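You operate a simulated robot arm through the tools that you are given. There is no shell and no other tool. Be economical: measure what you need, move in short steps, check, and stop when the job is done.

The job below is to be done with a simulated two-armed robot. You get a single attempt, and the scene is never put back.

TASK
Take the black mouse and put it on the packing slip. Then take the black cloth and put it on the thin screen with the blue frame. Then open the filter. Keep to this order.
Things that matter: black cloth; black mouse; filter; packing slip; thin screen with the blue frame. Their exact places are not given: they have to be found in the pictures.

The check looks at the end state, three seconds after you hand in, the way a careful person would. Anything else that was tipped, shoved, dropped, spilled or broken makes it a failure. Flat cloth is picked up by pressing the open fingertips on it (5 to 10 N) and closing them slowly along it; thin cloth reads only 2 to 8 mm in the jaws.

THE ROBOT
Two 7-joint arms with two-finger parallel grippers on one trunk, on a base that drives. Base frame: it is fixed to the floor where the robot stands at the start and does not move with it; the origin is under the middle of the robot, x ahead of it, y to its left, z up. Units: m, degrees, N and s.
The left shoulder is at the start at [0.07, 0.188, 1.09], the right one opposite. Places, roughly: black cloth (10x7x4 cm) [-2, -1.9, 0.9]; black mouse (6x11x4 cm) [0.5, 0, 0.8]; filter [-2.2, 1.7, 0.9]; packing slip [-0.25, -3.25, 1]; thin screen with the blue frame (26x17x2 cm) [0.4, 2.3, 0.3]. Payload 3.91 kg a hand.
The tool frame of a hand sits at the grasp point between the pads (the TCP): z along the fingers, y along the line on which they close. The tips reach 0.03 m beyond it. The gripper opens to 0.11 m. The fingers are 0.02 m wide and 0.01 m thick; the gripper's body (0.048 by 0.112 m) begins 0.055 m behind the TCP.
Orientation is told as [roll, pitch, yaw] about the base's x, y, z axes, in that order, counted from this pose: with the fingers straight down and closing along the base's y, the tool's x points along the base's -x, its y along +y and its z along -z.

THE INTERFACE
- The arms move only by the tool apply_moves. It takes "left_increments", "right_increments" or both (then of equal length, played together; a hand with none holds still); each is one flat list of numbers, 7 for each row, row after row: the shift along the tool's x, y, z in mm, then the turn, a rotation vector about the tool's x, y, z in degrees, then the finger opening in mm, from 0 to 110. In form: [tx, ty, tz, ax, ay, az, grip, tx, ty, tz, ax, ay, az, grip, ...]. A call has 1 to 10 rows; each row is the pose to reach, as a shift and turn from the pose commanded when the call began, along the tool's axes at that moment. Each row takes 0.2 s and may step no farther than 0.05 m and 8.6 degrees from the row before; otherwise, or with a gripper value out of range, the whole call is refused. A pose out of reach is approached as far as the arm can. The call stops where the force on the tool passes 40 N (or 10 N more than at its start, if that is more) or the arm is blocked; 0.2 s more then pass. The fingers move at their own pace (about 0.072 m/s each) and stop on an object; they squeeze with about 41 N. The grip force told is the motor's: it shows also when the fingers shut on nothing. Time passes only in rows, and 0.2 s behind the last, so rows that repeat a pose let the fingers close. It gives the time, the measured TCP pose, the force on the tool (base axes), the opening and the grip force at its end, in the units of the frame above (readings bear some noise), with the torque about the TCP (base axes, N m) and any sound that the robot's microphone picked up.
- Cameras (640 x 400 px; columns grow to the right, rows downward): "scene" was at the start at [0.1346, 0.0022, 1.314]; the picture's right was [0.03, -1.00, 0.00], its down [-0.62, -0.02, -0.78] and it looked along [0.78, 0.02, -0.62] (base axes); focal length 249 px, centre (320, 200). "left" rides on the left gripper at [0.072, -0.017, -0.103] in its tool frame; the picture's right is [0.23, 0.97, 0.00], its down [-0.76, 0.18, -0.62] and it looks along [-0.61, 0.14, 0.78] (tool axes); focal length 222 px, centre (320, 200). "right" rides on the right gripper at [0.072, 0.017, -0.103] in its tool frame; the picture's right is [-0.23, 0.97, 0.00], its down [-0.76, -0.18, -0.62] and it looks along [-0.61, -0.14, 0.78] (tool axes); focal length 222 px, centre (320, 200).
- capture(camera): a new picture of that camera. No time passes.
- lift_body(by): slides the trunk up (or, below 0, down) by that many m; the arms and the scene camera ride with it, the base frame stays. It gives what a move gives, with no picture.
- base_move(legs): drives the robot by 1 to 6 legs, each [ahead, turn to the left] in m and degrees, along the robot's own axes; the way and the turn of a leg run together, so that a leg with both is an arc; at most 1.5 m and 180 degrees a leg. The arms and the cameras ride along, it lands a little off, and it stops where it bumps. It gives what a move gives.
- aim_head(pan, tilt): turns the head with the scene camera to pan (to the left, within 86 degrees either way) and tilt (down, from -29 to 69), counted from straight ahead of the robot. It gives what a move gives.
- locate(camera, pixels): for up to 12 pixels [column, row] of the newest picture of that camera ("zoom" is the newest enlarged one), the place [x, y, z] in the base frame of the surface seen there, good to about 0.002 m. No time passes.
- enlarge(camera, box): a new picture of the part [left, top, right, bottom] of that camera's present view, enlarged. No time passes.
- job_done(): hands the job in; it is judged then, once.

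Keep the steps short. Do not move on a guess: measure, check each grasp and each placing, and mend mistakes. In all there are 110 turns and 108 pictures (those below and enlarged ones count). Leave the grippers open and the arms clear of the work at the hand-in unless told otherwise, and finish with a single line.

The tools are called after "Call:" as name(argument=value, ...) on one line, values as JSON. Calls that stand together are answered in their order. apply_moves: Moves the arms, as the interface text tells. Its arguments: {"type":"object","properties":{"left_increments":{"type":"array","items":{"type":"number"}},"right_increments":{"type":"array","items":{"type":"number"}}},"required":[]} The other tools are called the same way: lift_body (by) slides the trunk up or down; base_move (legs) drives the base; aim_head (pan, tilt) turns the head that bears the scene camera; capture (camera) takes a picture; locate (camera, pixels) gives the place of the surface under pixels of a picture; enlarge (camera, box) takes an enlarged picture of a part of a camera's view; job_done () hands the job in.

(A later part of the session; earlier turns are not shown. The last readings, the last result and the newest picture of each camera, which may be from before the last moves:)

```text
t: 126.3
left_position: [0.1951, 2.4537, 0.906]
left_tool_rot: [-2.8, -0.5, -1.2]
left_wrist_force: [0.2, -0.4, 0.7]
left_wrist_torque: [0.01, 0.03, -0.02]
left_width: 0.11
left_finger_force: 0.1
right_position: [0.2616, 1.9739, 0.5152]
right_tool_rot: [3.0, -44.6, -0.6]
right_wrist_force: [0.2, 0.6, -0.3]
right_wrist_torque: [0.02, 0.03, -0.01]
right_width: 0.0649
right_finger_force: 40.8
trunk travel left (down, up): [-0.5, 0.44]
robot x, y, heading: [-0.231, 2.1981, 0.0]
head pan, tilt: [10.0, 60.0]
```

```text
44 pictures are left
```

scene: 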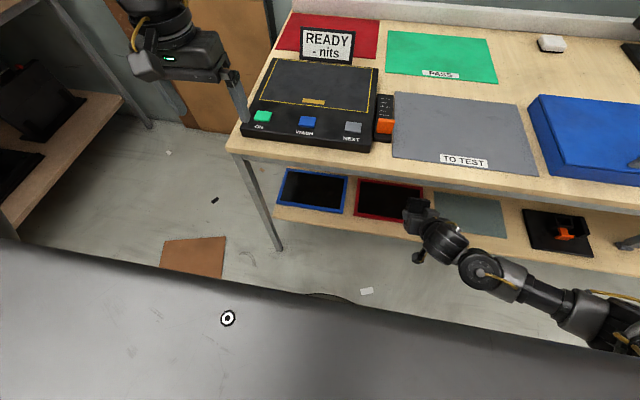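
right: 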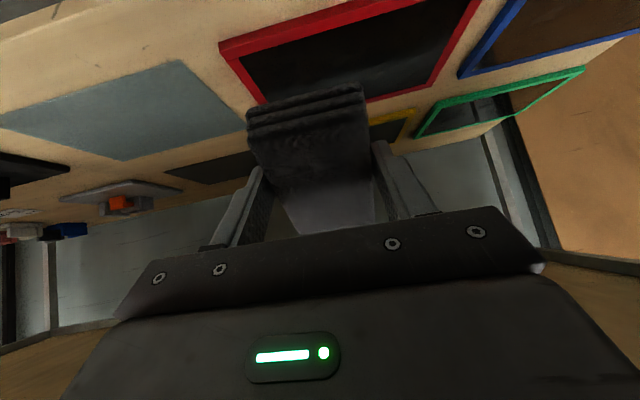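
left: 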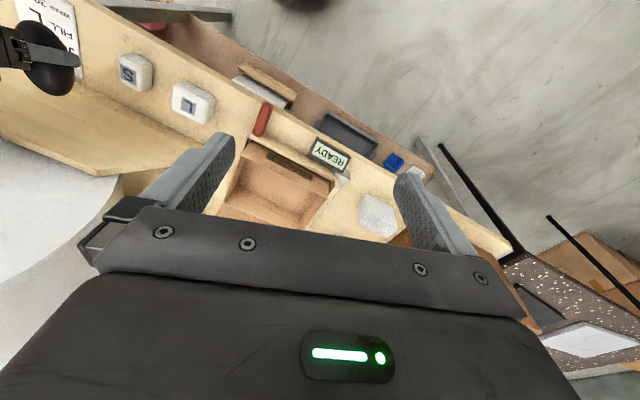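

Hand is just in front of the shelf. Move it left 34 cm in front of the blue-framed screen at about z 0.50.

Call:
apply_moves(right_increments=[2, 45, 2, 0, 0, 0, 30, 4, 90, 4, 0, 0, 0, 30, 6, 135, 6, 0, 0, 0, 30, 8, 180, 8, 0, 0, 0, 30, 10, 225, 10, 0, 0, 0, 30, 12, 270, 12, 0, 0, 0, 30, 14, 315, 14, 0, 0, 0, 30, 14, 346, 14, 0, 0, 0, 30, 14, 346, 14, 0, 0, 0, 30])

Call:
capture(camera="scene")

Call:
capture(camera="right")

```text
t: 128.0
left_position: [0.1939, 2.4535, 0.9071]
left_tool_rot: [-2.9, -0.5, -1.1]
left_wrist_force: [0.0, 0.3, -0.1]
left_wrist_torque: [-0.01, -0.01, 0.0]
left_width: 0.1103
left_finger_force: 0.0
right_position: [0.2712, 2.1796, 0.448]
right_tool_rot: [-13.7, -44.3, 8.3]
right_wrist_force: [-0.2, -0.4, 0.1]
right_wrist_torque: [0.02, 0.01, 0.02]
right_width: 0.0654
right_finger_force: 41.1
trunk travel left (down, up): [-0.5, 0.44]
robot x, y, heading: [-0.2253, 2.1968, 0.0]
head pan, tilt: [10.0, 60.0]
stopped in row 8 (right hand): the arm was blocked; the commanded pose is now the measured one
```

```text
43 pictures are left
```

scene: 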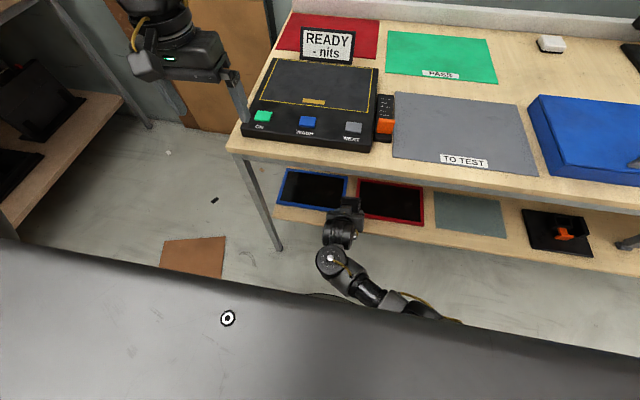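

```text
42 pictures are left
```

right: 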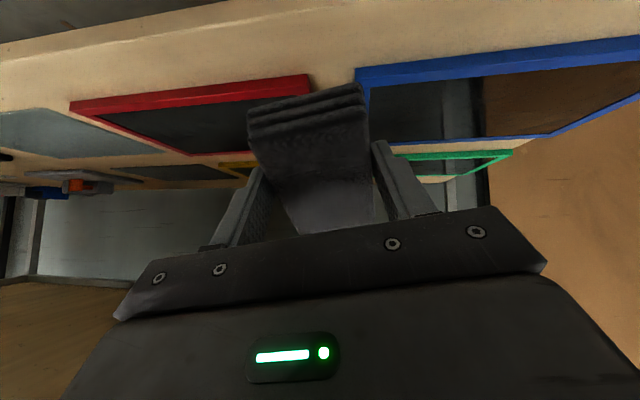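

The right forearm met the robot's own base while crossing over. I'll move the hand back to its own side, then back off 6 cm and turn the base 20° left so that the screen lies to the right hand's side.

Call:
apply_moves(right_increments=[0, -30, 0, 0, 0, 0, 30, -10, -70, -10, 0, 0, 0, 30, -20, -110, -20, 0, 0, 0, 30, -30, -140, -30, 0, 0, 0, 30, -30, -140, -30, 0, 0, 0, 30])

Call:
base_move(legs=[[-0.06, 0], [0, 20]])

Call:
capture(camera="scene")

Call:
capture(camera="right")

```text
t: 129.2
left_position: [0.1955, 2.4534, 0.9064]
left_tool_rot: [-2.9, -0.5, -1.1]
left_wrist_force: [0.3, -0.4, 0.4]
left_wrist_torque: [-0.04, 0.0, 0.01]
left_width: 0.1099
left_finger_force: 0.0
right_position: [0.2672, 2.0501, 0.5134]
right_tool_rot: [-13.4, -44.3, 8.2]
right_wrist_force: [-0.1, 0.3, -0.6]
right_wrist_torque: [0.0, -0.02, 0.0]
right_width: 0.0652
right_finger_force: 40.7
trunk travel left (down, up): [-0.5, 0.44]
robot x, y, heading: [-0.2293, 2.2006, 0.2]
head pan, tilt: [10.0, 60.0]
```

```text
t: 131.3
left_position: [0.0216, 2.585, 0.9063]
left_tool_rot: [-3.0, -0.5, 19.1]
left_wrist_force: [0.0, -0.5, -0.2]
left_wrist_torque: [0.0, 0.0, -0.04]
left_width: 0.1104
left_finger_force: 0.0
right_position: [0.2286, 2.2304, 0.5139]
right_tool_rot: [-13.4, -44.3, 28.3]
right_wrist_force: [0.9, 0.1, 0.6]
right_wrist_torque: [0.02, -0.02, -0.02]
right_width: 0.0647
right_finger_force: 41.2
trunk travel left (down, up): [-0.5, 0.44]
robot x, y, heading: [-0.2865, 2.2002, 20.2]
head pan, tilt: [10.0, 60.0]
```

```text
41 pictures are left
```

scene: 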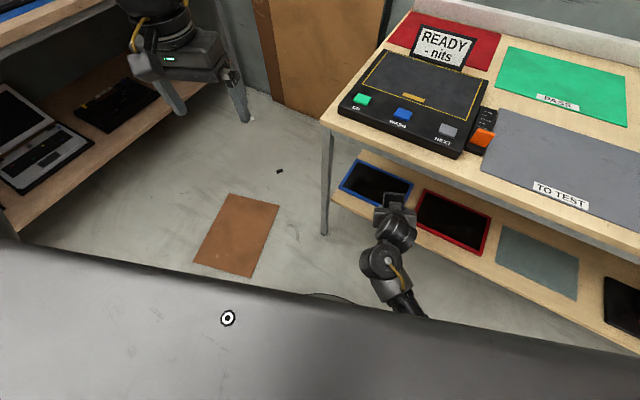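

```text
40 pictures are left
```

right: 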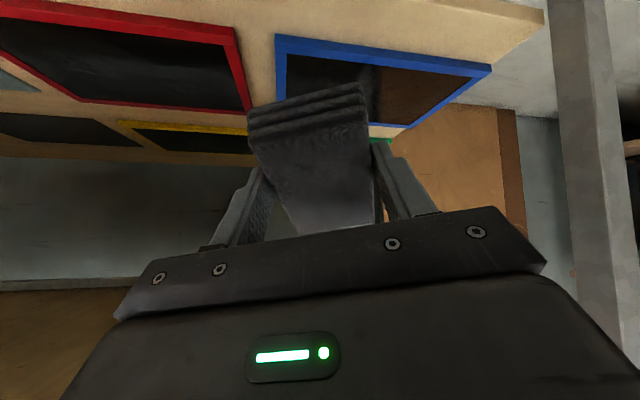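

The screen is now ahead of the right hand. Move in over the screen to about (0.375, 2.32, 0.445), rotating 13° about the tool axis to level the cloth sideways.

Call:
apply_moves(right_increments=[-12, 8, 27, 0, 0, 6, 30, -24, 16, 54, 0, 0, 13, 30, -37, 24, 81, 0, 0, 13, 30, -50, 32, 108, 0, 0, 13, 30, -62, 40, 135, 0, 0, 13, 30, -74, 48, 162, 0, 0, 13, 30, -74, 48, 162, 0, 0, 13, 30])

Call:
capture(camera="scene")

Call:
capture(camera="right")

```text
t: 133.1
left_position: [0.0216, 2.5847, 0.9066]
left_tool_rot: [-2.8, -0.4, 19.1]
left_wrist_force: [-0.1, -0.3, -0.2]
left_wrist_torque: [0.01, -0.03, 0.0]
left_width: 0.1101
left_finger_force: 0.1
right_position: [0.3921, 2.2821, 0.4383]
right_tool_rot: [-4.5, -46.4, 11.7]
right_wrist_force: [0.5, 0.4, -0.1]
right_wrist_torque: [0.0, 0.01, 0.0]
right_width: 0.0649
right_finger_force: 40.8
trunk travel left (down, up): [-0.5, 0.44]
robot x, y, heading: [-0.2865, 2.1972, 20.1]
head pan, tilt: [10.0, 60.0]
stopped in row 7 (right hand): the arm was blocked; the commanded pose is now the measured one
```

```text
39 pictures are left
```

scene: 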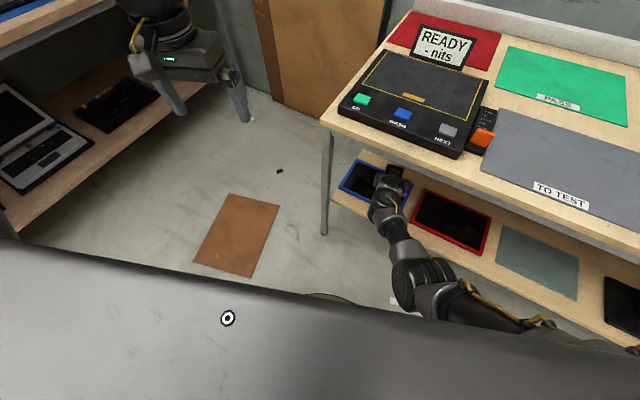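

```text
38 pictures are left
```

right: 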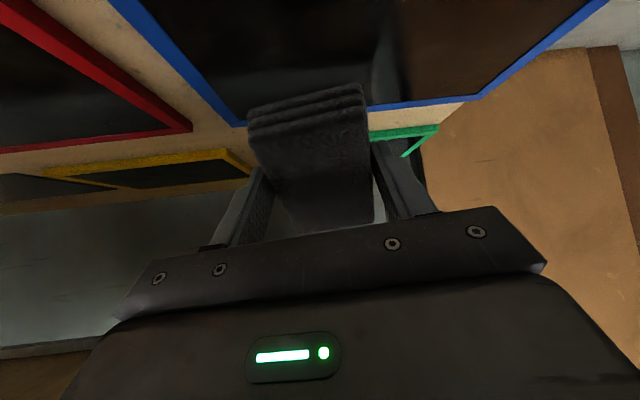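

Blocked again close to the goal (probably elbow against the base), but the hand is over the screen. Measure the screen's edges relative to the cloth.

Call:
locate(camera="right", pixels=[[236, 122], [465, 99], [120, 8], [600, 8], [300, 90], [305, 104], [355, 93], [250, 110], [300, 180]])

Call:
enlarge(camera="scene", box=[310, 130, 510, 330])

```text
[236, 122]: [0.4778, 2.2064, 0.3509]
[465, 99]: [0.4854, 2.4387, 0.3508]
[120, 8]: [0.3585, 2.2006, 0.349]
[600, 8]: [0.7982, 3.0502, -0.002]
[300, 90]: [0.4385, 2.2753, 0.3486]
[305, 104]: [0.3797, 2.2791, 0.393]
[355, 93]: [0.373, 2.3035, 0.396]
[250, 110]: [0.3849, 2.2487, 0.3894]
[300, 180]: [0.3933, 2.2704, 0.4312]
```

```text
2.00 times, centred on (410, 230) of scene
```

zoom: 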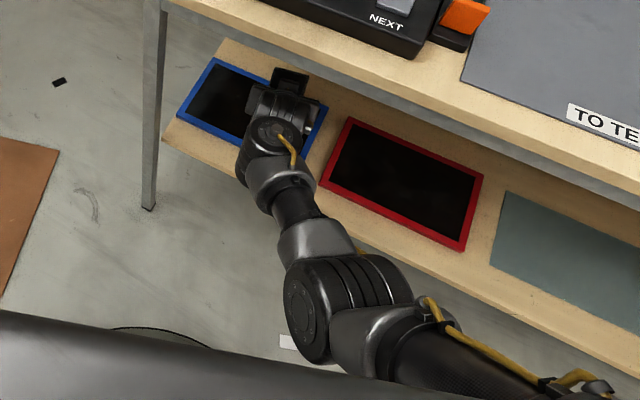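

The screen's far edge is x≈0.485 and the cloth's near edge is at about x 0.375. I'll shift back 3 cm and down 2 cm so that it will lie within the frame.

Call:
apply_moves(right_increments=[8, 1, -4, 0, 0, 0, 30, 16, 3, -8, 0, 0, 0, 30, 25, 4, -9, 0, 0, 0, 30, 34, 5, -8, 0, 0, 0, 30, 34, 5, -8, 0, 0, 0, 30])

Call:
capture(camera="right")

```text
t: 134.5
left_position: [0.0214, 2.585, 0.9068]
left_tool_rot: [-2.9, -0.5, 19.2]
left_wrist_force: [-0.1, 0.0, 0.6]
left_wrist_torque: [0.01, -0.04, 0.0]
left_width: 0.1101
left_finger_force: 0.1
right_position: [0.3958, 2.2637, 0.4383]
right_tool_rot: [-6.4, -48.9, 11.8]
right_wrist_force: [-0.4, -0.7, -1.5]
right_wrist_torque: [0.03, 0.0, 0.0]
right_width: 0.0652
right_finger_force: 41.4
trunk travel left (down, up): [-0.5, 0.44]
robot x, y, heading: [-0.2874, 2.1994, 20.0]
head pan, tilt: [10.0, 60.0]
stopped in row 5 (right hand): the arm was blocked; the commanded pose is now the measured one
```

```text
36 pictures are left
```

right: 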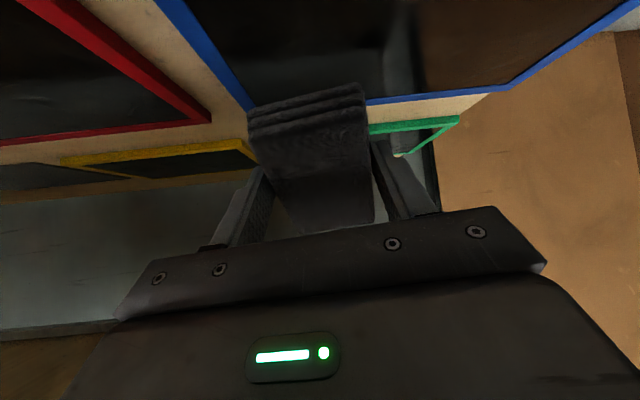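

The elbow geometry is the limit. I'll back the base 15 cm (the hand slides straight out over the shelf), raise the trunk 10 cm so the elbow lifts off the base, and look.

Call:
base_move(legs=[[-0.15, 0]])

Call:
lift_body(by=0.1)

Call:
capture(camera="scene")

```text
t: 135.9
left_position: [-0.1201, 2.5336, 0.9086]
left_tool_rot: [-2.9, -0.6, 19.1]
left_wrist_force: [0.4, -0.1, 0.3]
left_wrist_torque: [-0.03, -0.01, 0.0]
left_width: 0.1103
left_finger_force: 0.0
right_position: [0.2545, 2.2113, 0.4382]
right_tool_rot: [-6.4, -48.7, 11.9]
right_wrist_force: [-0.3, -0.5, -0.3]
right_wrist_torque: [-0.01, 0.02, 0.02]
right_width: 0.0648
right_finger_force: 41.3
trunk travel left (down, up): [-0.5, 0.44]
robot x, y, heading: [-0.43, 2.1471, 20.1]
head pan, tilt: [10.0, 60.0]
```

```text
t: 137.2
left_position: [-0.1191, 2.532, 1.0076]
left_tool_rot: [-2.9, -0.4, 19.1]
left_wrist_force: [-0.6, 0.4, -0.4]
left_wrist_torque: [-0.03, -0.01, 0.01]
left_width: 0.1097
left_finger_force: 0.1
right_position: [0.2557, 2.212, 0.5383]
right_tool_rot: [-6.4, -48.8, 11.9]
right_wrist_force: [-0.1, 0.0, -0.7]
right_wrist_torque: [-0.01, 0.03, 0.0]
right_width: 0.0649
right_finger_force: 41.0
trunk travel left (down, up): [-0.6, 0.34]
robot x, y, heading: [-0.4291, 2.1475, 20.1]
head pan, tilt: [10.0, 60.0]
```

```text
35 pictures are left
```

scene: 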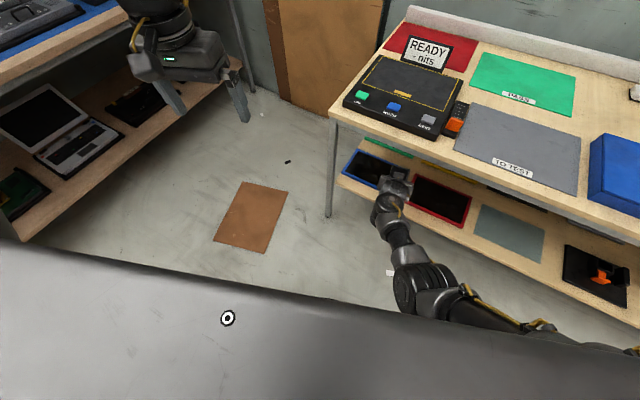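

Clear view. Set the hand to a clean 45° lean with no roll and shift it to about (0.29, 2.27, 0.465), still before the shelf.

Call:
apply_moves(right_increments=[6, 15, 19, -1.5, 1, 0.3, 30, 12, 30, 38, -3, 2, 0.6, 30, 18, 45, 57, -4, 3, 1, 30, 25, 59, 76, -5, 3.8, 1.1, 30, 25, 59, 76, -5, 3.8, 1.1, 30])

Call:
capture(camera="right")

```text
t: 138.4
left_position: [-0.1192, 2.5338, 1.0065]
left_tool_rot: [-2.8, -0.5, 19.1]
left_wrist_force: [0.2, 0.3, 0.1]
left_wrist_torque: [0.01, -0.01, -0.01]
left_width: 0.11
left_finger_force: 0.0
right_position: [0.2634, 2.2435, 0.49]
right_tool_rot: [-0.5, -45.6, 10.1]
right_wrist_force: [0.2, 0.0, 0.1]
right_wrist_torque: [0.05, 0.02, 0.04]
right_width: 0.0651
right_finger_force: 41.1
right hand out of reach, approached as far as the arm can: row 3, 4, 5
trunk travel left (down, up): [-0.6, 0.34]
robot x, y, heading: [-0.4263, 2.1457, 20.2]
head pan, tilt: [10.0, 60.0]
```

```text
34 pictures are left
```

right: 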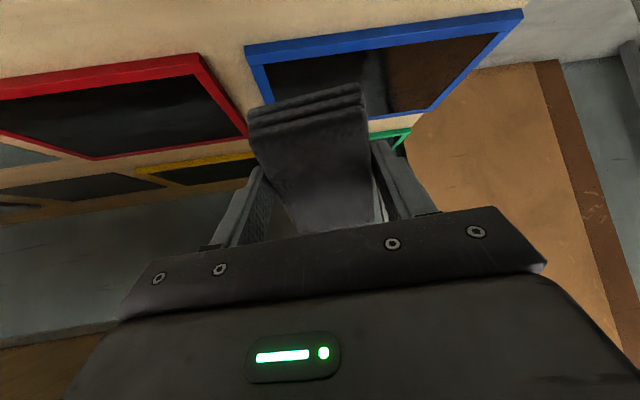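

At the reach limit here, with a good orientation. Drive ahead 6 cm, then lower to z≈0.45.

Call:
base_move(legs=[[0.06, 0]])

Call:
apply_moves(right_increments=[7, 5, 7, 0, 0, 0, 30, 14, 10, 14, 0, 0, 0, 30, 24, 20, 24, 0, 0, 0, 30, 24, 20, 24, 0, 0, 0, 30])

Call:
capture(camera="scene")

```text
t: 139.4
left_position: [-0.0628, 2.5534, 1.0061]
left_tool_rot: [-3.0, -0.6, 19.2]
left_wrist_force: [-0.3, -0.3, 0.0]
left_wrist_torque: [0.01, 0.03, 0.0]
left_width: 0.1101
left_finger_force: 0.0
right_position: [0.3211, 2.2642, 0.4881]
right_tool_rot: [-0.5, -45.5, 10.1]
right_wrist_force: [0.0, 0.0, -0.7]
right_wrist_torque: [-0.03, -0.05, -0.02]
right_width: 0.065
right_finger_force: 41.2
trunk travel left (down, up): [-0.6, 0.34]
robot x, y, heading: [-0.3714, 2.172, 20.2]
head pan, tilt: [10.0, 60.0]
```

```text
t: 140.4
left_position: [-0.0628, 2.554, 1.0067]
left_tool_rot: [-2.9, -0.5, 19.1]
left_wrist_force: [0.5, -0.2, 0.2]
left_wrist_torque: [-0.01, 0.0, -0.01]
left_width: 0.1096
left_finger_force: 0.0
right_position: [0.3117, 2.2675, 0.4816]
right_tool_rot: [-0.4, -45.6, 10.2]
right_wrist_force: [-0.3, 0.3, -0.6]
right_wrist_torque: [-0.01, 0.02, 0.0]
right_width: 0.0647
right_finger_force: 41.0
right hand out of reach, approached as far as the arm can: row 1, 2, 3, 4
trunk travel left (down, up): [-0.6, 0.34]
robot x, y, heading: [-0.373, 2.1703, 20.0]
head pan, tilt: [10.0, 60.0]
```

```text
33 pictures are left
```

scene: 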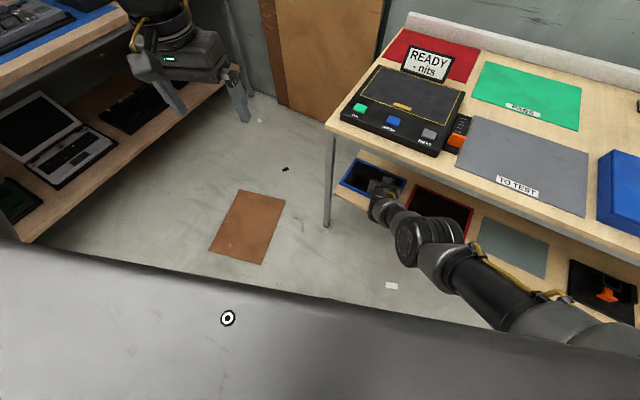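

Almost there. I'll drive 5 cm ahead and then use the trunk to lower the hand 5 cm.

Call:
base_move(legs=[[0.05, 0]])

Call:
lift_body(by=-0.05)

Call:
capture(camera="right")

Call:
locate(camera="right", pixels=[[305, 104], [300, 92], [255, 105], [358, 88], [265, 140], [300, 150]])

```text
t: 141.3
left_position: [-0.0164, 2.5706, 1.0075]
left_tool_rot: [-2.8, -0.6, 19.1]
left_wrist_force: [0.1, 0.0, 0.2]
left_wrist_torque: [-0.05, 0.03, -0.01]
left_width: 0.1103
left_finger_force: 0.2
right_position: [0.356, 2.2853, 0.4815]
right_tool_rot: [-0.4, -45.5, 10.1]
right_wrist_force: [-0.1, -1.1, -0.4]
right_wrist_torque: [0.02, -0.04, -0.02]
right_width: 0.0649
right_finger_force: 41.1
trunk travel left (down, up): [-0.6, 0.34]
robot x, y, heading: [-0.327, 2.1857, 20.0]
head pan, tilt: [10.0, 60.0]
```

```text
t: 142.2
left_position: [-0.0159, 2.5691, 0.9577]
left_tool_rot: [-2.9, -0.5, 19.1]
left_wrist_force: [-0.2, -0.5, 0.2]
left_wrist_torque: [0.02, 0.03, -0.02]
left_width: 0.1101
left_finger_force: 0.0
right_position: [0.3583, 2.2846, 0.4308]
right_tool_rot: [-0.5, -45.5, 10.1]
right_wrist_force: [-0.7, -0.6, 0.4]
right_wrist_torque: [0.01, 0.01, 0.02]
right_width: 0.0646
right_finger_force: 40.8
trunk travel left (down, up): [-0.55, 0.39]
robot x, y, heading: [-0.3254, 2.183, 20.3]
head pan, tilt: [10.0, 60.0]
```

```text
32 pictures are left
```

right: 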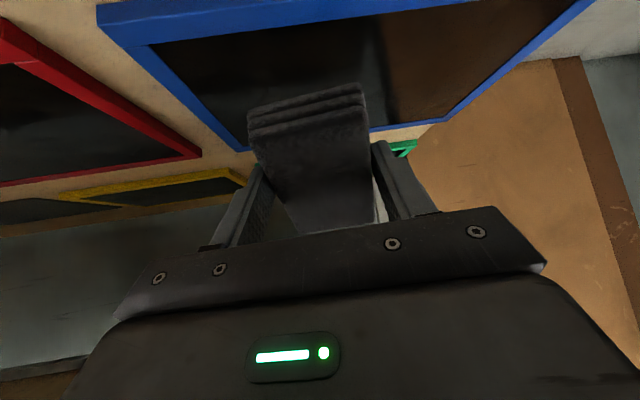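

```text
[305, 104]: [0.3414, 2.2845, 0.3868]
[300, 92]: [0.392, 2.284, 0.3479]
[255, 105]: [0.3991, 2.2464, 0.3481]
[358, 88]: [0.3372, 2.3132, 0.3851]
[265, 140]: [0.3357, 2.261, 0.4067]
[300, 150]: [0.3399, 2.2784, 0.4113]
```

Cloth near edge is at x≈0.337, y 2.25–2.315: within the frame (x 0.32–0.485, y 2.20–2.455). Lower more, watching the force.

Call:
lift_body(by=-0.02)

Call:
capture(camera="right")

Call:
locate(camera="right", pixels=[[305, 104], [300, 92], [300, 87], [358, 88], [340, 95]])

```text
t: 142.9
left_position: [-0.0151, 2.5712, 0.9384]
left_tool_rot: [-2.9, -0.5, 19.1]
left_wrist_force: [0.2, 0.0, 0.4]
left_wrist_torque: [-0.01, -0.03, 0.03]
left_width: 0.1099
left_finger_force: 0.0
right_position: [0.3576, 2.2847, 0.4122]
right_tool_rot: [-0.5, -45.5, 10.1]
right_wrist_force: [0.6, 0.1, -0.7]
right_wrist_torque: [0.01, 0.01, -0.01]
right_width: 0.0651
right_finger_force: 41.2
trunk travel left (down, up): [-0.53, 0.41]
robot x, y, heading: [-0.3217, 2.183, 20.1]
head pan, tilt: [10.0, 60.0]
```

```text
31 pictures are left
```

right: 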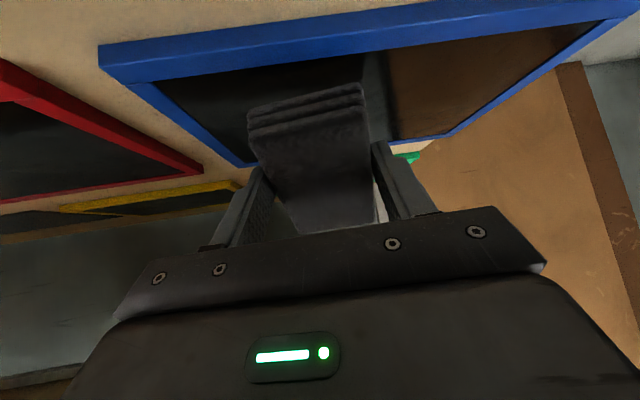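

```text
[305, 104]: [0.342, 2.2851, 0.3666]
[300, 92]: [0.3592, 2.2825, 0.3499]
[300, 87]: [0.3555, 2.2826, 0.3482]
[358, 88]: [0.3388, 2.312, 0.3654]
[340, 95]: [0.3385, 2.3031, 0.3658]
```

About 1 cm left. Lower 12 mm.

Call:
lift_body(by=-0.012)

```text
t: 143.5
left_position: [-0.0188, 2.5707, 0.9253]
left_tool_rot: [-2.9, -0.6, 19.1]
left_wrist_force: [0.3, 0.2, 0.4]
left_wrist_torque: [0.0, 0.0, 0.01]
left_width: 0.1099
left_finger_force: 0.0
right_position: [0.3582, 2.2862, 0.4042]
right_tool_rot: [-0.4, -45.9, 10.0]
right_wrist_force: [2.1, -0.5, 18.0]
right_wrist_torque: [0.31, 0.18, 0.0]
right_width: 0.0647
right_finger_force: 41.1
trunk travel left (down, up): [-0.518, 0.422]
robot x, y, heading: [-0.3243, 2.1838, 20.5]
head pan, tilt: [10.0, 60.0]
```

Contact at 18 N. Ease up 5 mm, then open gently.

Call:
lift_body(by=0.005)

Call:
apply_moves(right_increments=[0, 0, 0, 0, 0, 0, 62, 0, 0, 0, 0, 0, 0, 66, 0, 0, 0, 0, 0, 0, 70, 0, 0, 0, 0, 0, 0, 76, 0, 0, 0, 0, 0, 0, 85, 0, 0, 0, 0, 0, 0, 95, 0, 0, 0, 0, 0, 0, 100, 0, 0, 0, 0, 0, 0, 100])

Call:
capture(camera="right")

```text
t: 144.0
left_position: [-0.0166, 2.5703, 0.9302]
left_tool_rot: [-2.9, -0.6, 19.1]
left_wrist_force: [1.0, 0.1, 0.0]
left_wrist_torque: [-0.01, -0.03, 0.0]
left_width: 0.1102
left_finger_force: 0.1
right_position: [0.3558, 2.2855, 0.4034]
right_tool_rot: [-0.5, -45.4, 10.2]
right_wrist_force: [-1.4, 0.0, 6.8]
right_wrist_torque: [0.2, 0.11, 0.03]
right_width: 0.065
right_finger_force: 41.5
trunk travel left (down, up): [-0.523, 0.417]
robot x, y, heading: [-0.3241, 2.183, 20.3]
head pan, tilt: [10.0, 60.0]
```

```text
t: 145.8
left_position: [-0.0161, 2.5712, 0.9297]
left_tool_rot: [-3.0, -0.5, 19.0]
left_wrist_force: [-0.6, -0.2, 0.3]
left_wrist_torque: [0.02, -0.03, 0.0]
left_width: 0.1098
left_finger_force: 0.1
right_position: [0.3578, 2.2864, 0.4048]
right_tool_rot: [-0.5, -45.5, 10.1]
right_wrist_force: [-0.5, -0.2, -1.0]
right_wrist_torque: [0.01, -0.01, -0.03]
right_width: 0.0999
right_finger_force: 0.0
trunk travel left (down, up): [-0.523, 0.417]
robot x, y, heading: [-0.325, 2.1837, 20.2]
head pan, tilt: [10.0, 60.0]
```

```text
30 pictures are left
```

right: 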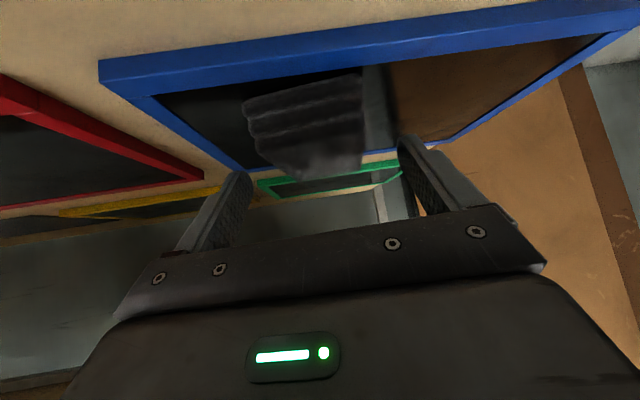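

The cloth lies on the screen. Raise the hand 4 cm by the trunk, then back the base straight out.

Call:
lift_body(by=0.04)

Call:
base_move(legs=[[-0.15, 0]])

Call:
capture(camera="scene")

Call:
capture(camera="right")

```text
t: 146.7
left_position: [-0.0163, 2.5721, 0.9699]
left_tool_rot: [-2.8, -0.5, 19.1]
left_wrist_force: [0.2, -0.4, 0.1]
left_wrist_torque: [0.01, 0.02, 0.01]
left_width: 0.11
left_finger_force: 0.1
right_position: [0.3567, 2.2866, 0.4442]
right_tool_rot: [-0.5, -45.5, 10.1]
right_wrist_force: [0.8, -0.7, -0.6]
right_wrist_torque: [0.0, 0.02, 0.01]
right_width: 0.0999
right_finger_force: 0.0
trunk travel left (down, up): [-0.563, 0.377]
robot x, y, heading: [-0.3266, 2.1868, 20.2]
head pan, tilt: [10.0, 60.0]
```

```text
t: 148.0
left_position: [-0.1564, 2.5192, 0.9708]
left_tool_rot: [-2.8, -0.6, 19.0]
left_wrist_force: [0.2, -0.5, 0.4]
left_wrist_torque: [0.02, 0.01, 0.0]
left_width: 0.1099
left_finger_force: 0.0
right_position: [0.2175, 2.2332, 0.4466]
right_tool_rot: [-0.5, -45.4, 10.0]
right_wrist_force: [-0.5, -0.2, 0.1]
right_wrist_torque: [0.0, -0.03, 0.01]
right_width: 0.0999
right_finger_force: 0.0
trunk travel left (down, up): [-0.563, 0.377]
robot x, y, heading: [-0.4653, 2.1328, 20.1]
head pan, tilt: [10.0, 60.0]
```

```text
29 pictures are left
```

scene: 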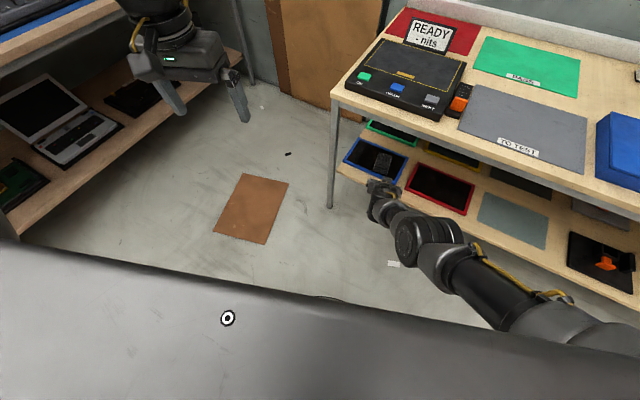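

```text
28 pictures are left
```

right: 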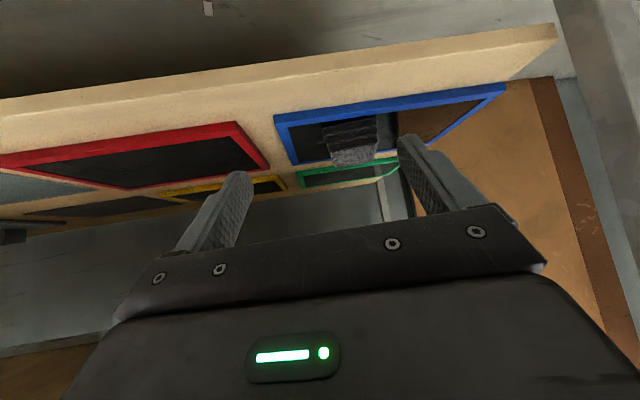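

The cloth lies inside the blue frame. Next the filter near (-2.2,1.7). First retract the right hand up and back, upright it, and raise the trunk for travel.

Call:
apply_moves(right_increments=[0, 0, -40, 0, 0, 0, 100, 0, 0, -80, 0, 0, 0, 100, 0, 0, -120, 0, 0, 0, 100, 0, -20, -160, 0, 6, 0, 100, 0, -40, -190, 0, 14, 0, 100, 0, -60, -210, 0, 22, 0, 100, 0, -80, -210, 0, 30, 0, 100, 0, -80, -210, 0, 38, 0, 100, 0, -80, -210, 0, 45, 0, 100])

Call:
lift_body(by=0.377)

Call:
aim_head(pan=86, tilt=40)

Call:
capture(camera="scene")

```text
t: 148.8
left_position: [-0.1549, 2.5192, 0.9712]
left_tool_rot: [-2.9, -0.5, 18.9]
left_wrist_force: [0.0, 0.9, 0.4]
left_wrist_torque: [-0.01, 0.0, -0.02]
left_width: 0.1103
left_finger_force: 0.0
right_position: [0.2635, 2.2017, 0.6243]
right_tool_rot: [-4.4, -57.4, 10.8]
right_wrist_force: [0.2, -0.4, 0.8]
right_wrist_torque: [-0.01, 0.01, -0.01]
right_width: 0.1001
right_finger_force: 0.1
trunk travel left (down, up): [-0.563, 0.377]
robot x, y, heading: [-0.463, 2.1346, 20.0]
head pan, tilt: [10.0, 60.0]
stopped in row 3 (right hand): the arm was blocked; the commanded pose is now the measured one
```

```text
t: 149.6
left_position: [-0.1557, 2.5184, 1.0046]
left_tool_rot: [-2.9, -0.4, 19.0]
left_wrist_force: [-0.9, 1.5, 0.1]
left_wrist_torque: [-0.05, 0.02, 0.03]
left_width: 0.11
left_finger_force: 0.1
right_position: [0.2603, 2.1995, 0.648]
right_tool_rot: [-4.7, -56.1, 11.2]
right_wrist_force: [-2.0, 0.6, -4.2]
right_wrist_torque: [-0.01, -0.38, -0.06]
right_width: 0.1
right_finger_force: 0.0
trunk travel left (down, up): [-0.597, 0.343]
robot x, y, heading: [-0.4605, 2.1349, 19.8]
head pan, tilt: [10.0, 60.0]
stopped: the force on the tool passed its limit (the readings are from after the stop); the commanded pose is now the measured one
```

```text
t: 151.1
left_position: [-0.1547, 2.5198, 1.0036]
left_tool_rot: [-2.9, -0.5, 19.0]
left_wrist_force: [0.6, -0.7, 0.3]
left_wrist_torque: [0.0, 0.01, 0.01]
left_width: 0.1099
left_finger_force: 0.1
right_position: [0.2599, 2.1999, 0.6467]
right_tool_rot: [-4.7, -56.1, 11.2]
right_wrist_force: [-10.4, -1.1, -13.5]
right_wrist_torque: [0.32, -1.11, -0.12]
right_width: 0.1001
right_finger_force: 0.1
trunk travel left (down, up): [-0.597, 0.343]
robot x, y, heading: [-0.4636, 2.1367, 20.0]
head pan, tilt: [85.9, 40.0]
```

```text
27 pictures are left
```

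scene: 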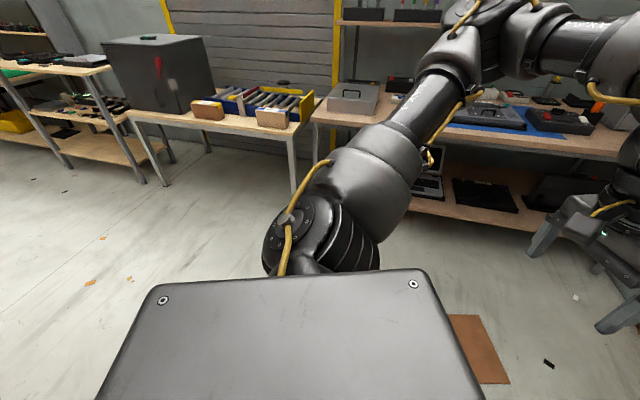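

I should have checked that retreat: the arm was blocked by itself, and the lift then pressed the hand lightly against the bench's underside (about 14 N down). I'll lower the trunk 10 cm right away to free it.

Call:
lift_body(by=-0.1)

Call:
aim_head(pan=10, tilt=55)

Call:
capture(camera="scene")

```text
t: 152.4
left_position: [-0.1551, 2.5194, 0.9053]
left_tool_rot: [-2.9, -0.4, 19.0]
left_wrist_force: [0.1, 0.3, -0.2]
left_wrist_torque: [-0.03, 0.01, 0.0]
left_width: 0.1097
left_finger_force: 0.0
right_position: [0.2601, 2.2015, 0.5497]
right_tool_rot: [-4.5, -56.4, 11.2]
right_wrist_force: [0.1, 0.4, -0.3]
right_wrist_torque: [0.02, 0.0, 0.0]
right_width: 0.1
right_finger_force: 0.1
trunk travel left (down, up): [-0.497, 0.443]
robot x, y, heading: [-0.4667, 2.1386, 20.0]
head pan, tilt: [85.9, 40.0]
```

```text
t: 153.9
left_position: [-0.1563, 2.5186, 0.9027]
left_tool_rot: [-2.9, -0.5, 19.0]
left_wrist_force: [0.4, 1.0, -0.5]
left_wrist_torque: [-0.02, -0.03, -0.02]
left_width: 0.1102
left_finger_force: 0.0
right_position: [0.2601, 2.2009, 0.5487]
right_tool_rot: [-4.6, -56.2, 11.3]
right_wrist_force: [-0.2, -0.4, -1.3]
right_wrist_torque: [0.01, -0.01, 0.03]
right_width: 0.1
right_finger_force: 0.0
trunk travel left (down, up): [-0.497, 0.443]
robot x, y, heading: [-0.4644, 2.1338, 20.0]
head pan, tilt: [10.0, 55.0]
```

```text
26 pictures are left
```

scene: 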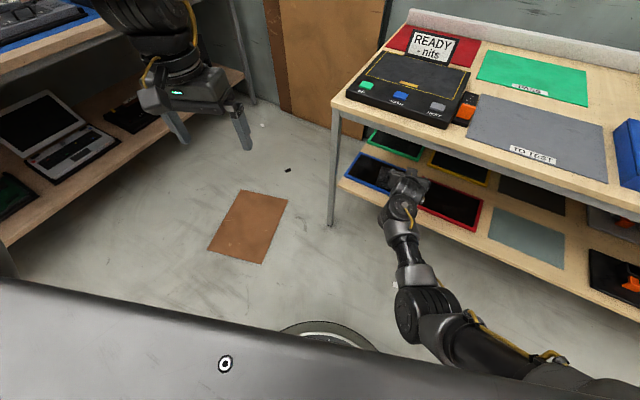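

Free; nothing on the bench has shifted. Move 6 cm ahead (hand stays high above the shelf), turn square to the bench, then back straight out 0.25 m.

Call:
base_move(legs=[[0.05, 0], [0, -20], [-0.25, 0]])

Call:
capture(camera="scene")

```text
t: 157.4
left_position: [-0.2489, 2.4062, 0.9039]
left_tool_rot: [-2.9, -0.6, -1.1]
left_wrist_force: [-0.7, 0.5, 0.4]
left_wrist_torque: [0.01, -0.02, 0.01]
left_width: 0.1102
left_finger_force: 0.0
right_position: [0.0338, 1.9643, 0.5503]
right_tool_rot: [-4.6, -56.2, -8.9]
right_wrist_force: [0.4, 0.2, -0.6]
right_wrist_torque: [0.02, 0.0, 0.01]
right_width: 0.0997
right_finger_force: 0.0
trunk travel left (down, up): [-0.497, 0.443]
robot x, y, heading: [-0.6707, 2.1502, -0.1]
head pan, tilt: [10.0, 55.0]
```

```text
25 pictures are left
```

scene: 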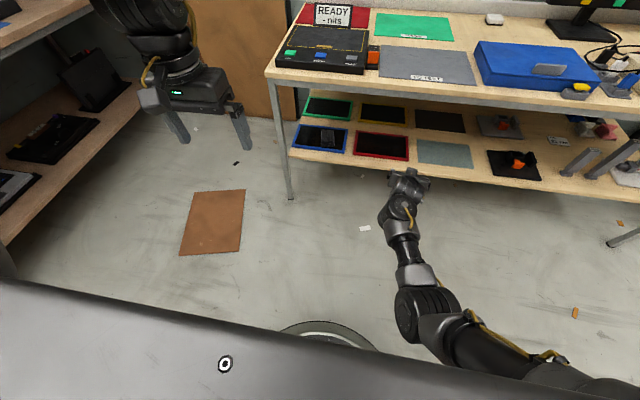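

Clear of the bench, and the cloth is still inside the blue frame at (320,138). Raise the trunk fully.

Call:
lift_body(by=0.44)

Call:
apply_moves(right_increments=[0, 0, 0, 0, 8, 0, 100, 0, 0, 0, 0, 16, 0, 100, 0, 0, 0, 0, 24, 0, 100, 0, 0, 0, 0, 32, 0, 100, 0, 0, 0, 0, 40, 0, 100, 0, 0, 0, 0, 48, 0, 100, 0, 0, 0, 0, 56, 0, 100, 0, 0, 0, 0, 56, 0, 100])

Call:
aim_head(pan=86, tilt=30)

Call:
capture(camera="scene")

```text
refused: 0.44 is not a number from -0.4 to 0.4
```

```text
t: 159.2
left_position: [-0.2477, 2.407, 0.9035]
left_tool_rot: [-2.9, -0.5, -1.0]
left_wrist_force: [0.8, 0.0, -0.1]
left_wrist_torque: [0.01, -0.01, 0.02]
left_width: 0.1098
left_finger_force: 0.2
right_position: [0.0328, 1.9648, 0.5486]
right_tool_rot: [-2.5, -0.3, -12.7]
right_wrist_force: [0.4, 0.4, -0.3]
right_wrist_torque: [0.0, -0.01, -0.01]
right_width: 0.0998
right_finger_force: 0.1
trunk travel left (down, up): [-0.497, 0.443]
robot x, y, heading: [-0.6697, 2.1496, 0.1]
head pan, tilt: [10.0, 55.0]
```

```text
t: 160.6
left_position: [-0.248, 2.4061, 0.9032]
left_tool_rot: [-2.9, -0.5, -1.1]
left_wrist_force: [0.3, -0.5, 1.1]
left_wrist_torque: [-0.02, -0.01, -0.01]
left_width: 0.11
left_finger_force: 0.1
right_position: [0.0327, 1.9639, 0.5493]
right_tool_rot: [-2.6, -0.3, -12.7]
right_wrist_force: [-0.6, 0.1, -0.6]
right_wrist_torque: [-0.04, 0.02, 0.01]
right_width: 0.0999
right_finger_force: 0.2
trunk travel left (down, up): [-0.497, 0.443]
robot x, y, heading: [-0.6717, 2.1488, -0.2]
head pan, tilt: [85.9, 30.0]
```

```text
24 pictures are left
```

scene: 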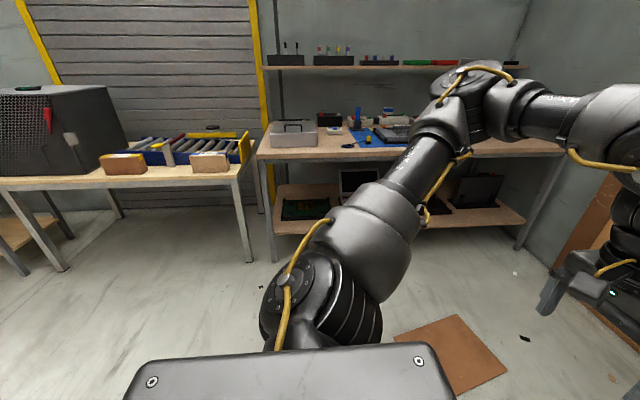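

Hand upright. Raise the trunk by 0.4 and look again before moving.

Call:
lift_body(by=0.4)

Call:
apply_moves(right_increments=[0, 0, -40, 0, 0, 0, 100, 0, 0, -80, 0, 0, 0, 100, 0, 0, -120, 0, 0, 0, 100, 0, 0, -160, 0, 0, 0, 100])

Call:
base_move(legs=[[0.28, 0], [0, 90]])

Call:
capture(camera="scene")

```text
t: 164.5
left_position: [-0.2466, 2.4068, 1.3046]
left_tool_rot: [-2.8, -0.5, -1.0]
left_wrist_force: [0.0, 0.2, -0.4]
left_wrist_torque: [-0.01, -0.07, 0.02]
left_width: 0.1101
left_finger_force: 0.1
right_position: [0.034, 1.9647, 0.948]
right_tool_rot: [-2.6, -0.3, -12.5]
right_wrist_force: [0.8, 0.2, 0.5]
right_wrist_torque: [-0.02, 0.01, -0.01]
right_width: 0.1
right_finger_force: 0.1
trunk travel left (down, up): [-0.897, 0.043]
robot x, y, heading: [-0.6709, 2.1496, -0.2]
head pan, tilt: [85.9, 30.0]
```

```text
t: 165.5
left_position: [-0.2484, 2.4066, 1.3041]
left_tool_rot: [-3.0, -0.6, -1.0]
left_wrist_force: [0.1, 0.2, -0.8]
left_wrist_torque: [-0.02, 0.03, -0.02]
left_width: 0.1101
left_finger_force: 0.0
right_position: [0.0335, 1.973, 1.1095]
right_tool_rot: [-2.6, -0.3, -12.6]
right_wrist_force: [0.1, 0.5, 0.1]
right_wrist_torque: [0.0, -0.03, -0.01]
right_width: 0.0997
right_finger_force: 0.0
trunk travel left (down, up): [-0.897, 0.043]
robot x, y, heading: [-0.6715, 2.1502, -0.1]
head pan, tilt: [85.9, 30.0]
```

```text
t: 171.3
left_position: [-0.6553, 2.5697, 1.3047]
left_tool_rot: [-2.9, -0.5, 89.9]
left_wrist_force: [-0.1, 1.1, -0.3]
left_wrist_torque: [-0.01, -0.01, -0.03]
left_width: 0.11
left_finger_force: 0.0
right_position: [-0.2244, 2.857, 1.108]
right_tool_rot: [-2.6, -0.2, 78.3]
right_wrist_force: [0.1, -0.8, 0.1]
right_wrist_torque: [0.02, 0.0, 0.0]
right_width: 0.0998
right_finger_force: 0.0
trunk travel left (down, up): [-0.897, 0.043]
robot x, y, heading: [-0.3924, 2.1463, 90.8]
head pan, tilt: [85.9, 30.0]
```

```text
23 pictures are left
```

scene: 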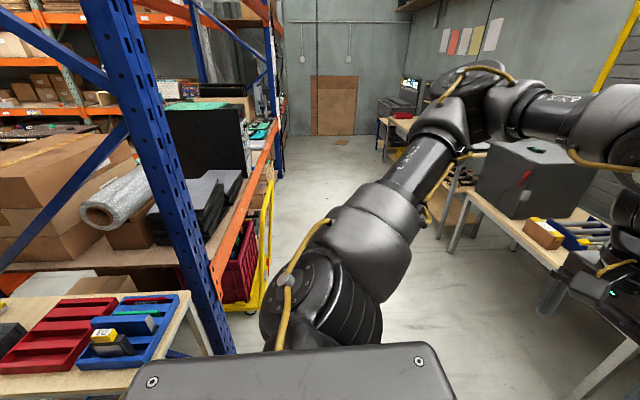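

The rack is on the left, and the filter should be on its shelf. Turn left another 90° to face -x and look toward (-2.2,1.7).

Call:
base_move(legs=[[0, 89.5]])

Call:
aim_head(pan=12, tilt=20)

Call:
capture(camera="scene")

Call:
enlarge(camera="scene", box=[200, 110, 420, 300])

```text
t: 175.5
left_position: [-0.8096, 1.8855, 1.3046]
left_tool_rot: [-2.8, -0.5, -179.7]
left_wrist_force: [0.7, -0.4, -0.1]
left_wrist_torque: [-0.04, 0.0, -0.02]
left_width: 0.1102
left_finger_force: 0.0
right_position: [-1.1005, 2.3111, 1.1091]
right_tool_rot: [-2.5, -0.3, 168.9]
right_wrist_force: [0.7, 0.6, -0.3]
right_wrist_torque: [0.0, 0.02, 0.01]
right_width: 0.1002
right_finger_force: 0.0
trunk travel left (down, up): [-0.897, 0.043]
robot x, y, heading: [-0.3912, 2.151, -178.6]
head pan, tilt: [85.9, 30.0]
```

```text
t: 177.0
left_position: [-0.8088, 1.8834, 1.3044]
left_tool_rot: [-3.0, -0.5, -179.7]
left_wrist_force: [-0.5, 0.3, -0.6]
left_wrist_torque: [0.03, 0.0, 0.01]
left_width: 0.1098
left_finger_force: 0.1
right_position: [-1.1009, 2.3125, 1.1082]
right_tool_rot: [-2.6, -0.3, 168.8]
right_wrist_force: [-0.3, 0.0, -0.7]
right_wrist_torque: [0.03, 0.05, 0.01]
right_width: 0.1
right_finger_force: 0.1
trunk travel left (down, up): [-0.897, 0.043]
robot x, y, heading: [-0.3955, 2.1481, -178.7]
head pan, tilt: [12.0, 20.0]
```

```text
22 pictures are left
```

scene: 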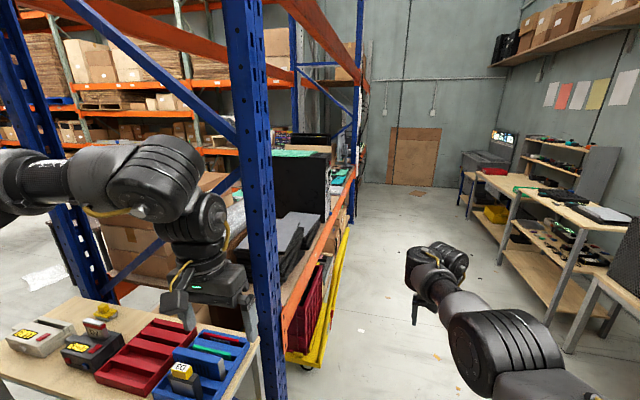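

```text
2.11 times, centred on (310, 205) of scene
```

zoom: 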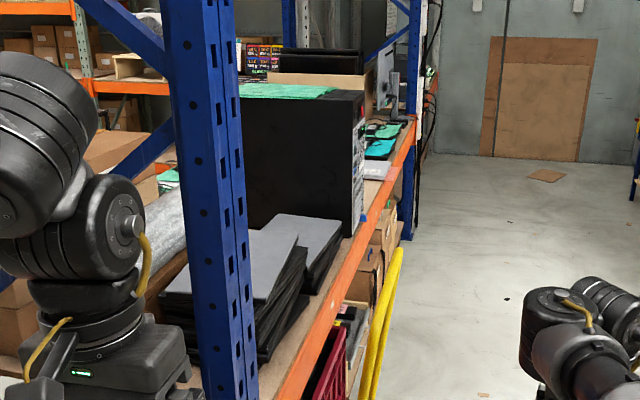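

A black computer tower stands on the rack shelf, its front toward the aisle; the filter may be its front dust cover. Measure distances first.

Call:
locate(camera="scene", pixels=[[325, 190], [300, 200], [322, 165], [322, 218], [300, 330], [310, 365], [342, 245], [345, 205], [285, 370], [470, 205], [585, 295], [300, 240]])

Call:
enlarge(camera="scene", box=[270, 130, 370, 250])

```text
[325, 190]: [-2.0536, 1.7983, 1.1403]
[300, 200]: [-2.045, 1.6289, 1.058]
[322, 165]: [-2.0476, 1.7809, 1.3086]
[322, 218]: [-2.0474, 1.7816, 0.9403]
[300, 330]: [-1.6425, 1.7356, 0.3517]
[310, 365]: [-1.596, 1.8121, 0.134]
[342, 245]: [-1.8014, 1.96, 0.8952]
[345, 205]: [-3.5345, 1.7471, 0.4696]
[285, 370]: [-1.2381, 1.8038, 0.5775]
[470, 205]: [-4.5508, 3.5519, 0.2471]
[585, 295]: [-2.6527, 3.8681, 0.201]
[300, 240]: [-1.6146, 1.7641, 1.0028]
```

```text
3.33 times, centred on (320, 190) of scene
```

zoom: 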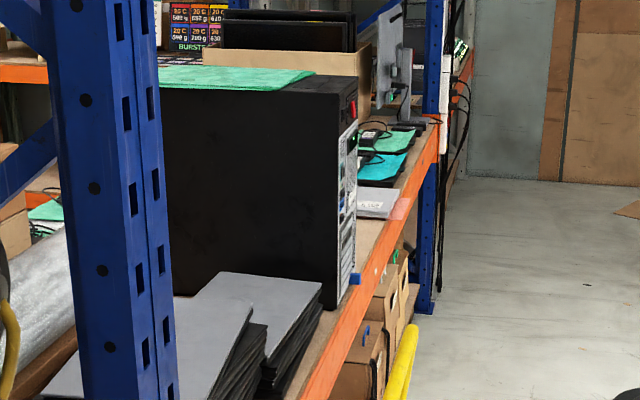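

The tower's front face is at y≈1.79, with a small blue tab at its foot (z≈0.93), probably the filter's pull tab. A yellow cart handle stands out to y≈1.96 at x≈-1.8. First retract the right hand, and check the opposite bench's distance.

Call:
apply_moves(right_increments=[40, 0, 0, 0, 0, -3, 100, 80, 0, 0, 0, 0, -6, 100, 120, 0, 0, 0, 0, -9, 100, 160, 0, 0, 0, 0, -11, 100, 200, 0, 0, 0, 0, -11, 100])

Call:
locate(camera="scene", pixels=[[570, 345], [600, 285], [632, 290], [635, 250], [470, 180]])

```text
t: 178.2
left_position: [-0.8083, 1.8838, 1.304]
left_tool_rot: [-2.8, -0.4, -179.7]
left_wrist_force: [0.5, 0.2, 0.1]
left_wrist_torque: [0.02, 0.0, 0.0]
left_width: 0.1101
left_finger_force: 0.0
right_position: [-1.0532, 2.2242, 1.0942]
right_tool_rot: [-2.6, 0.3, 179.9]
right_wrist_force: [0.6, -0.7, 0.1]
right_wrist_torque: [0.01, 0.01, 0.03]
right_width: 0.0999
right_finger_force: 0.1
right hand out of reach, approached as far as the arm can: row 1, 2, 3, 4, 5
trunk travel left (down, up): [-0.897, 0.043]
robot x, y, heading: [-0.3915, 2.15, -178.8]
head pan, tilt: [12.0, 20.0]
```

```text
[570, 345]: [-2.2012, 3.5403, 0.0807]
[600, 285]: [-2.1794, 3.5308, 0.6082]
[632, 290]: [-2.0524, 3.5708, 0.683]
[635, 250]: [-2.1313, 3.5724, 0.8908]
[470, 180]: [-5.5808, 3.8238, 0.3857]
```

The opposite bench starts at y≈3.53, so there's room. Drive to about (-2.15, 2.55), still facing -x, then look left at the tower.

Call:
base_move(legs=[[0, -25], [1.05, 0], [0, 24], [0.8, 0]])

Call:
aim_head(pan=80, tilt=30)

Call:
capture(camera="scene")

```text
t: 190.0
left_position: [-2.5781, 2.3124, 1.3047]
left_tool_rot: [-2.9, -0.6, 179.1]
left_wrist_force: [0.4, 0.0, 0.8]
left_wrist_torque: [0.02, 0.03, 0.04]
left_width: 0.1098
left_finger_force: 0.1
right_position: [-2.8145, 2.6587, 1.0951]
right_tool_rot: [-2.6, 0.2, 178.4]
right_wrist_force: [0.6, -0.1, 0.0]
right_wrist_torque: [0.0, 0.01, 0.0]
right_width: 0.0998
right_finger_force: 0.1
trunk travel left (down, up): [-0.897, 0.043]
robot x, y, heading: [-2.1558, 2.5702, -180.0]
head pan, tilt: [12.0, 20.0]
```

```text
t: 191.4
left_position: [-2.5782, 2.3127, 1.3029]
left_tool_rot: [-2.8, -0.5, 179.1]
left_wrist_force: [0.2, 0.0, 0.1]
left_wrist_torque: [0.0, 0.02, 0.02]
left_width: 0.11
left_finger_force: 0.0
right_position: [-2.8164, 2.6583, 1.0944]
right_tool_rot: [-2.5, 0.2, 178.5]
right_wrist_force: [-0.7, 0.7, -0.6]
right_wrist_torque: [-0.02, 0.0, 0.0]
right_width: 0.1001
right_finger_force: 0.1
trunk travel left (down, up): [-0.897, 0.043]
robot x, y, heading: [-2.156, 2.5728, -179.5]
head pan, tilt: [80.0, 30.0]
```

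```text
19 pictures are left
```

scene: 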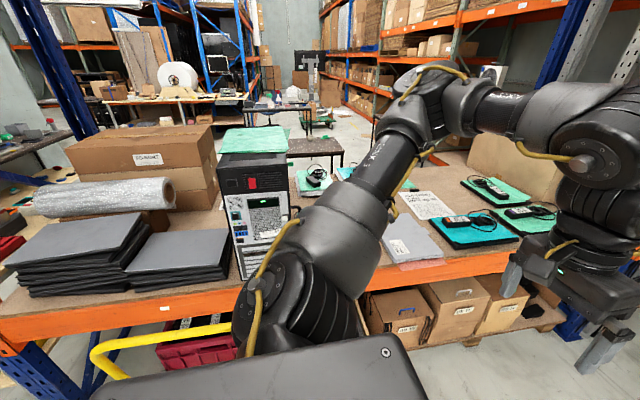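

The tower's rear panel faces the aisle. Zoom in on it to find the filter.

Call:
enlarge(camera="scene", box=[205, 140, 305, 300])

Call:
locate(camera="scene", pixels=[[243, 275], [252, 272], [238, 268], [260, 225], [222, 160], [288, 160], [240, 280], [230, 285], [100, 350], [205, 335], [190, 270], [262, 208]])

```text
2.50 times, centred on (255, 220) of scene
```

zoom: 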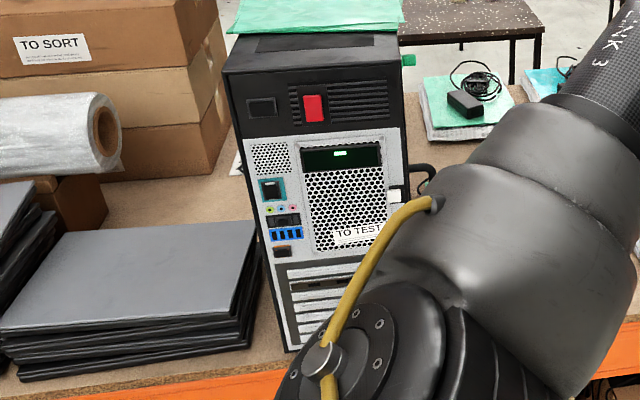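

```text
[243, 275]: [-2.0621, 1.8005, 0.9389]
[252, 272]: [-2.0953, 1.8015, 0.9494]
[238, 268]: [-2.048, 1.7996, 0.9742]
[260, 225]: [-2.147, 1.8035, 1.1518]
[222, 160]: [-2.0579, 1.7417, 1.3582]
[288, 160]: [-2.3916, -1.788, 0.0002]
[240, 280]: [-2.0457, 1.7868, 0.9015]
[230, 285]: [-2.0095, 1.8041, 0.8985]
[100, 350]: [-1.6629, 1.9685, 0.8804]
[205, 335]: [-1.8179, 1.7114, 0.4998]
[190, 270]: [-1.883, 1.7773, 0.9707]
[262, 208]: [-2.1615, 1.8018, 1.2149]
```

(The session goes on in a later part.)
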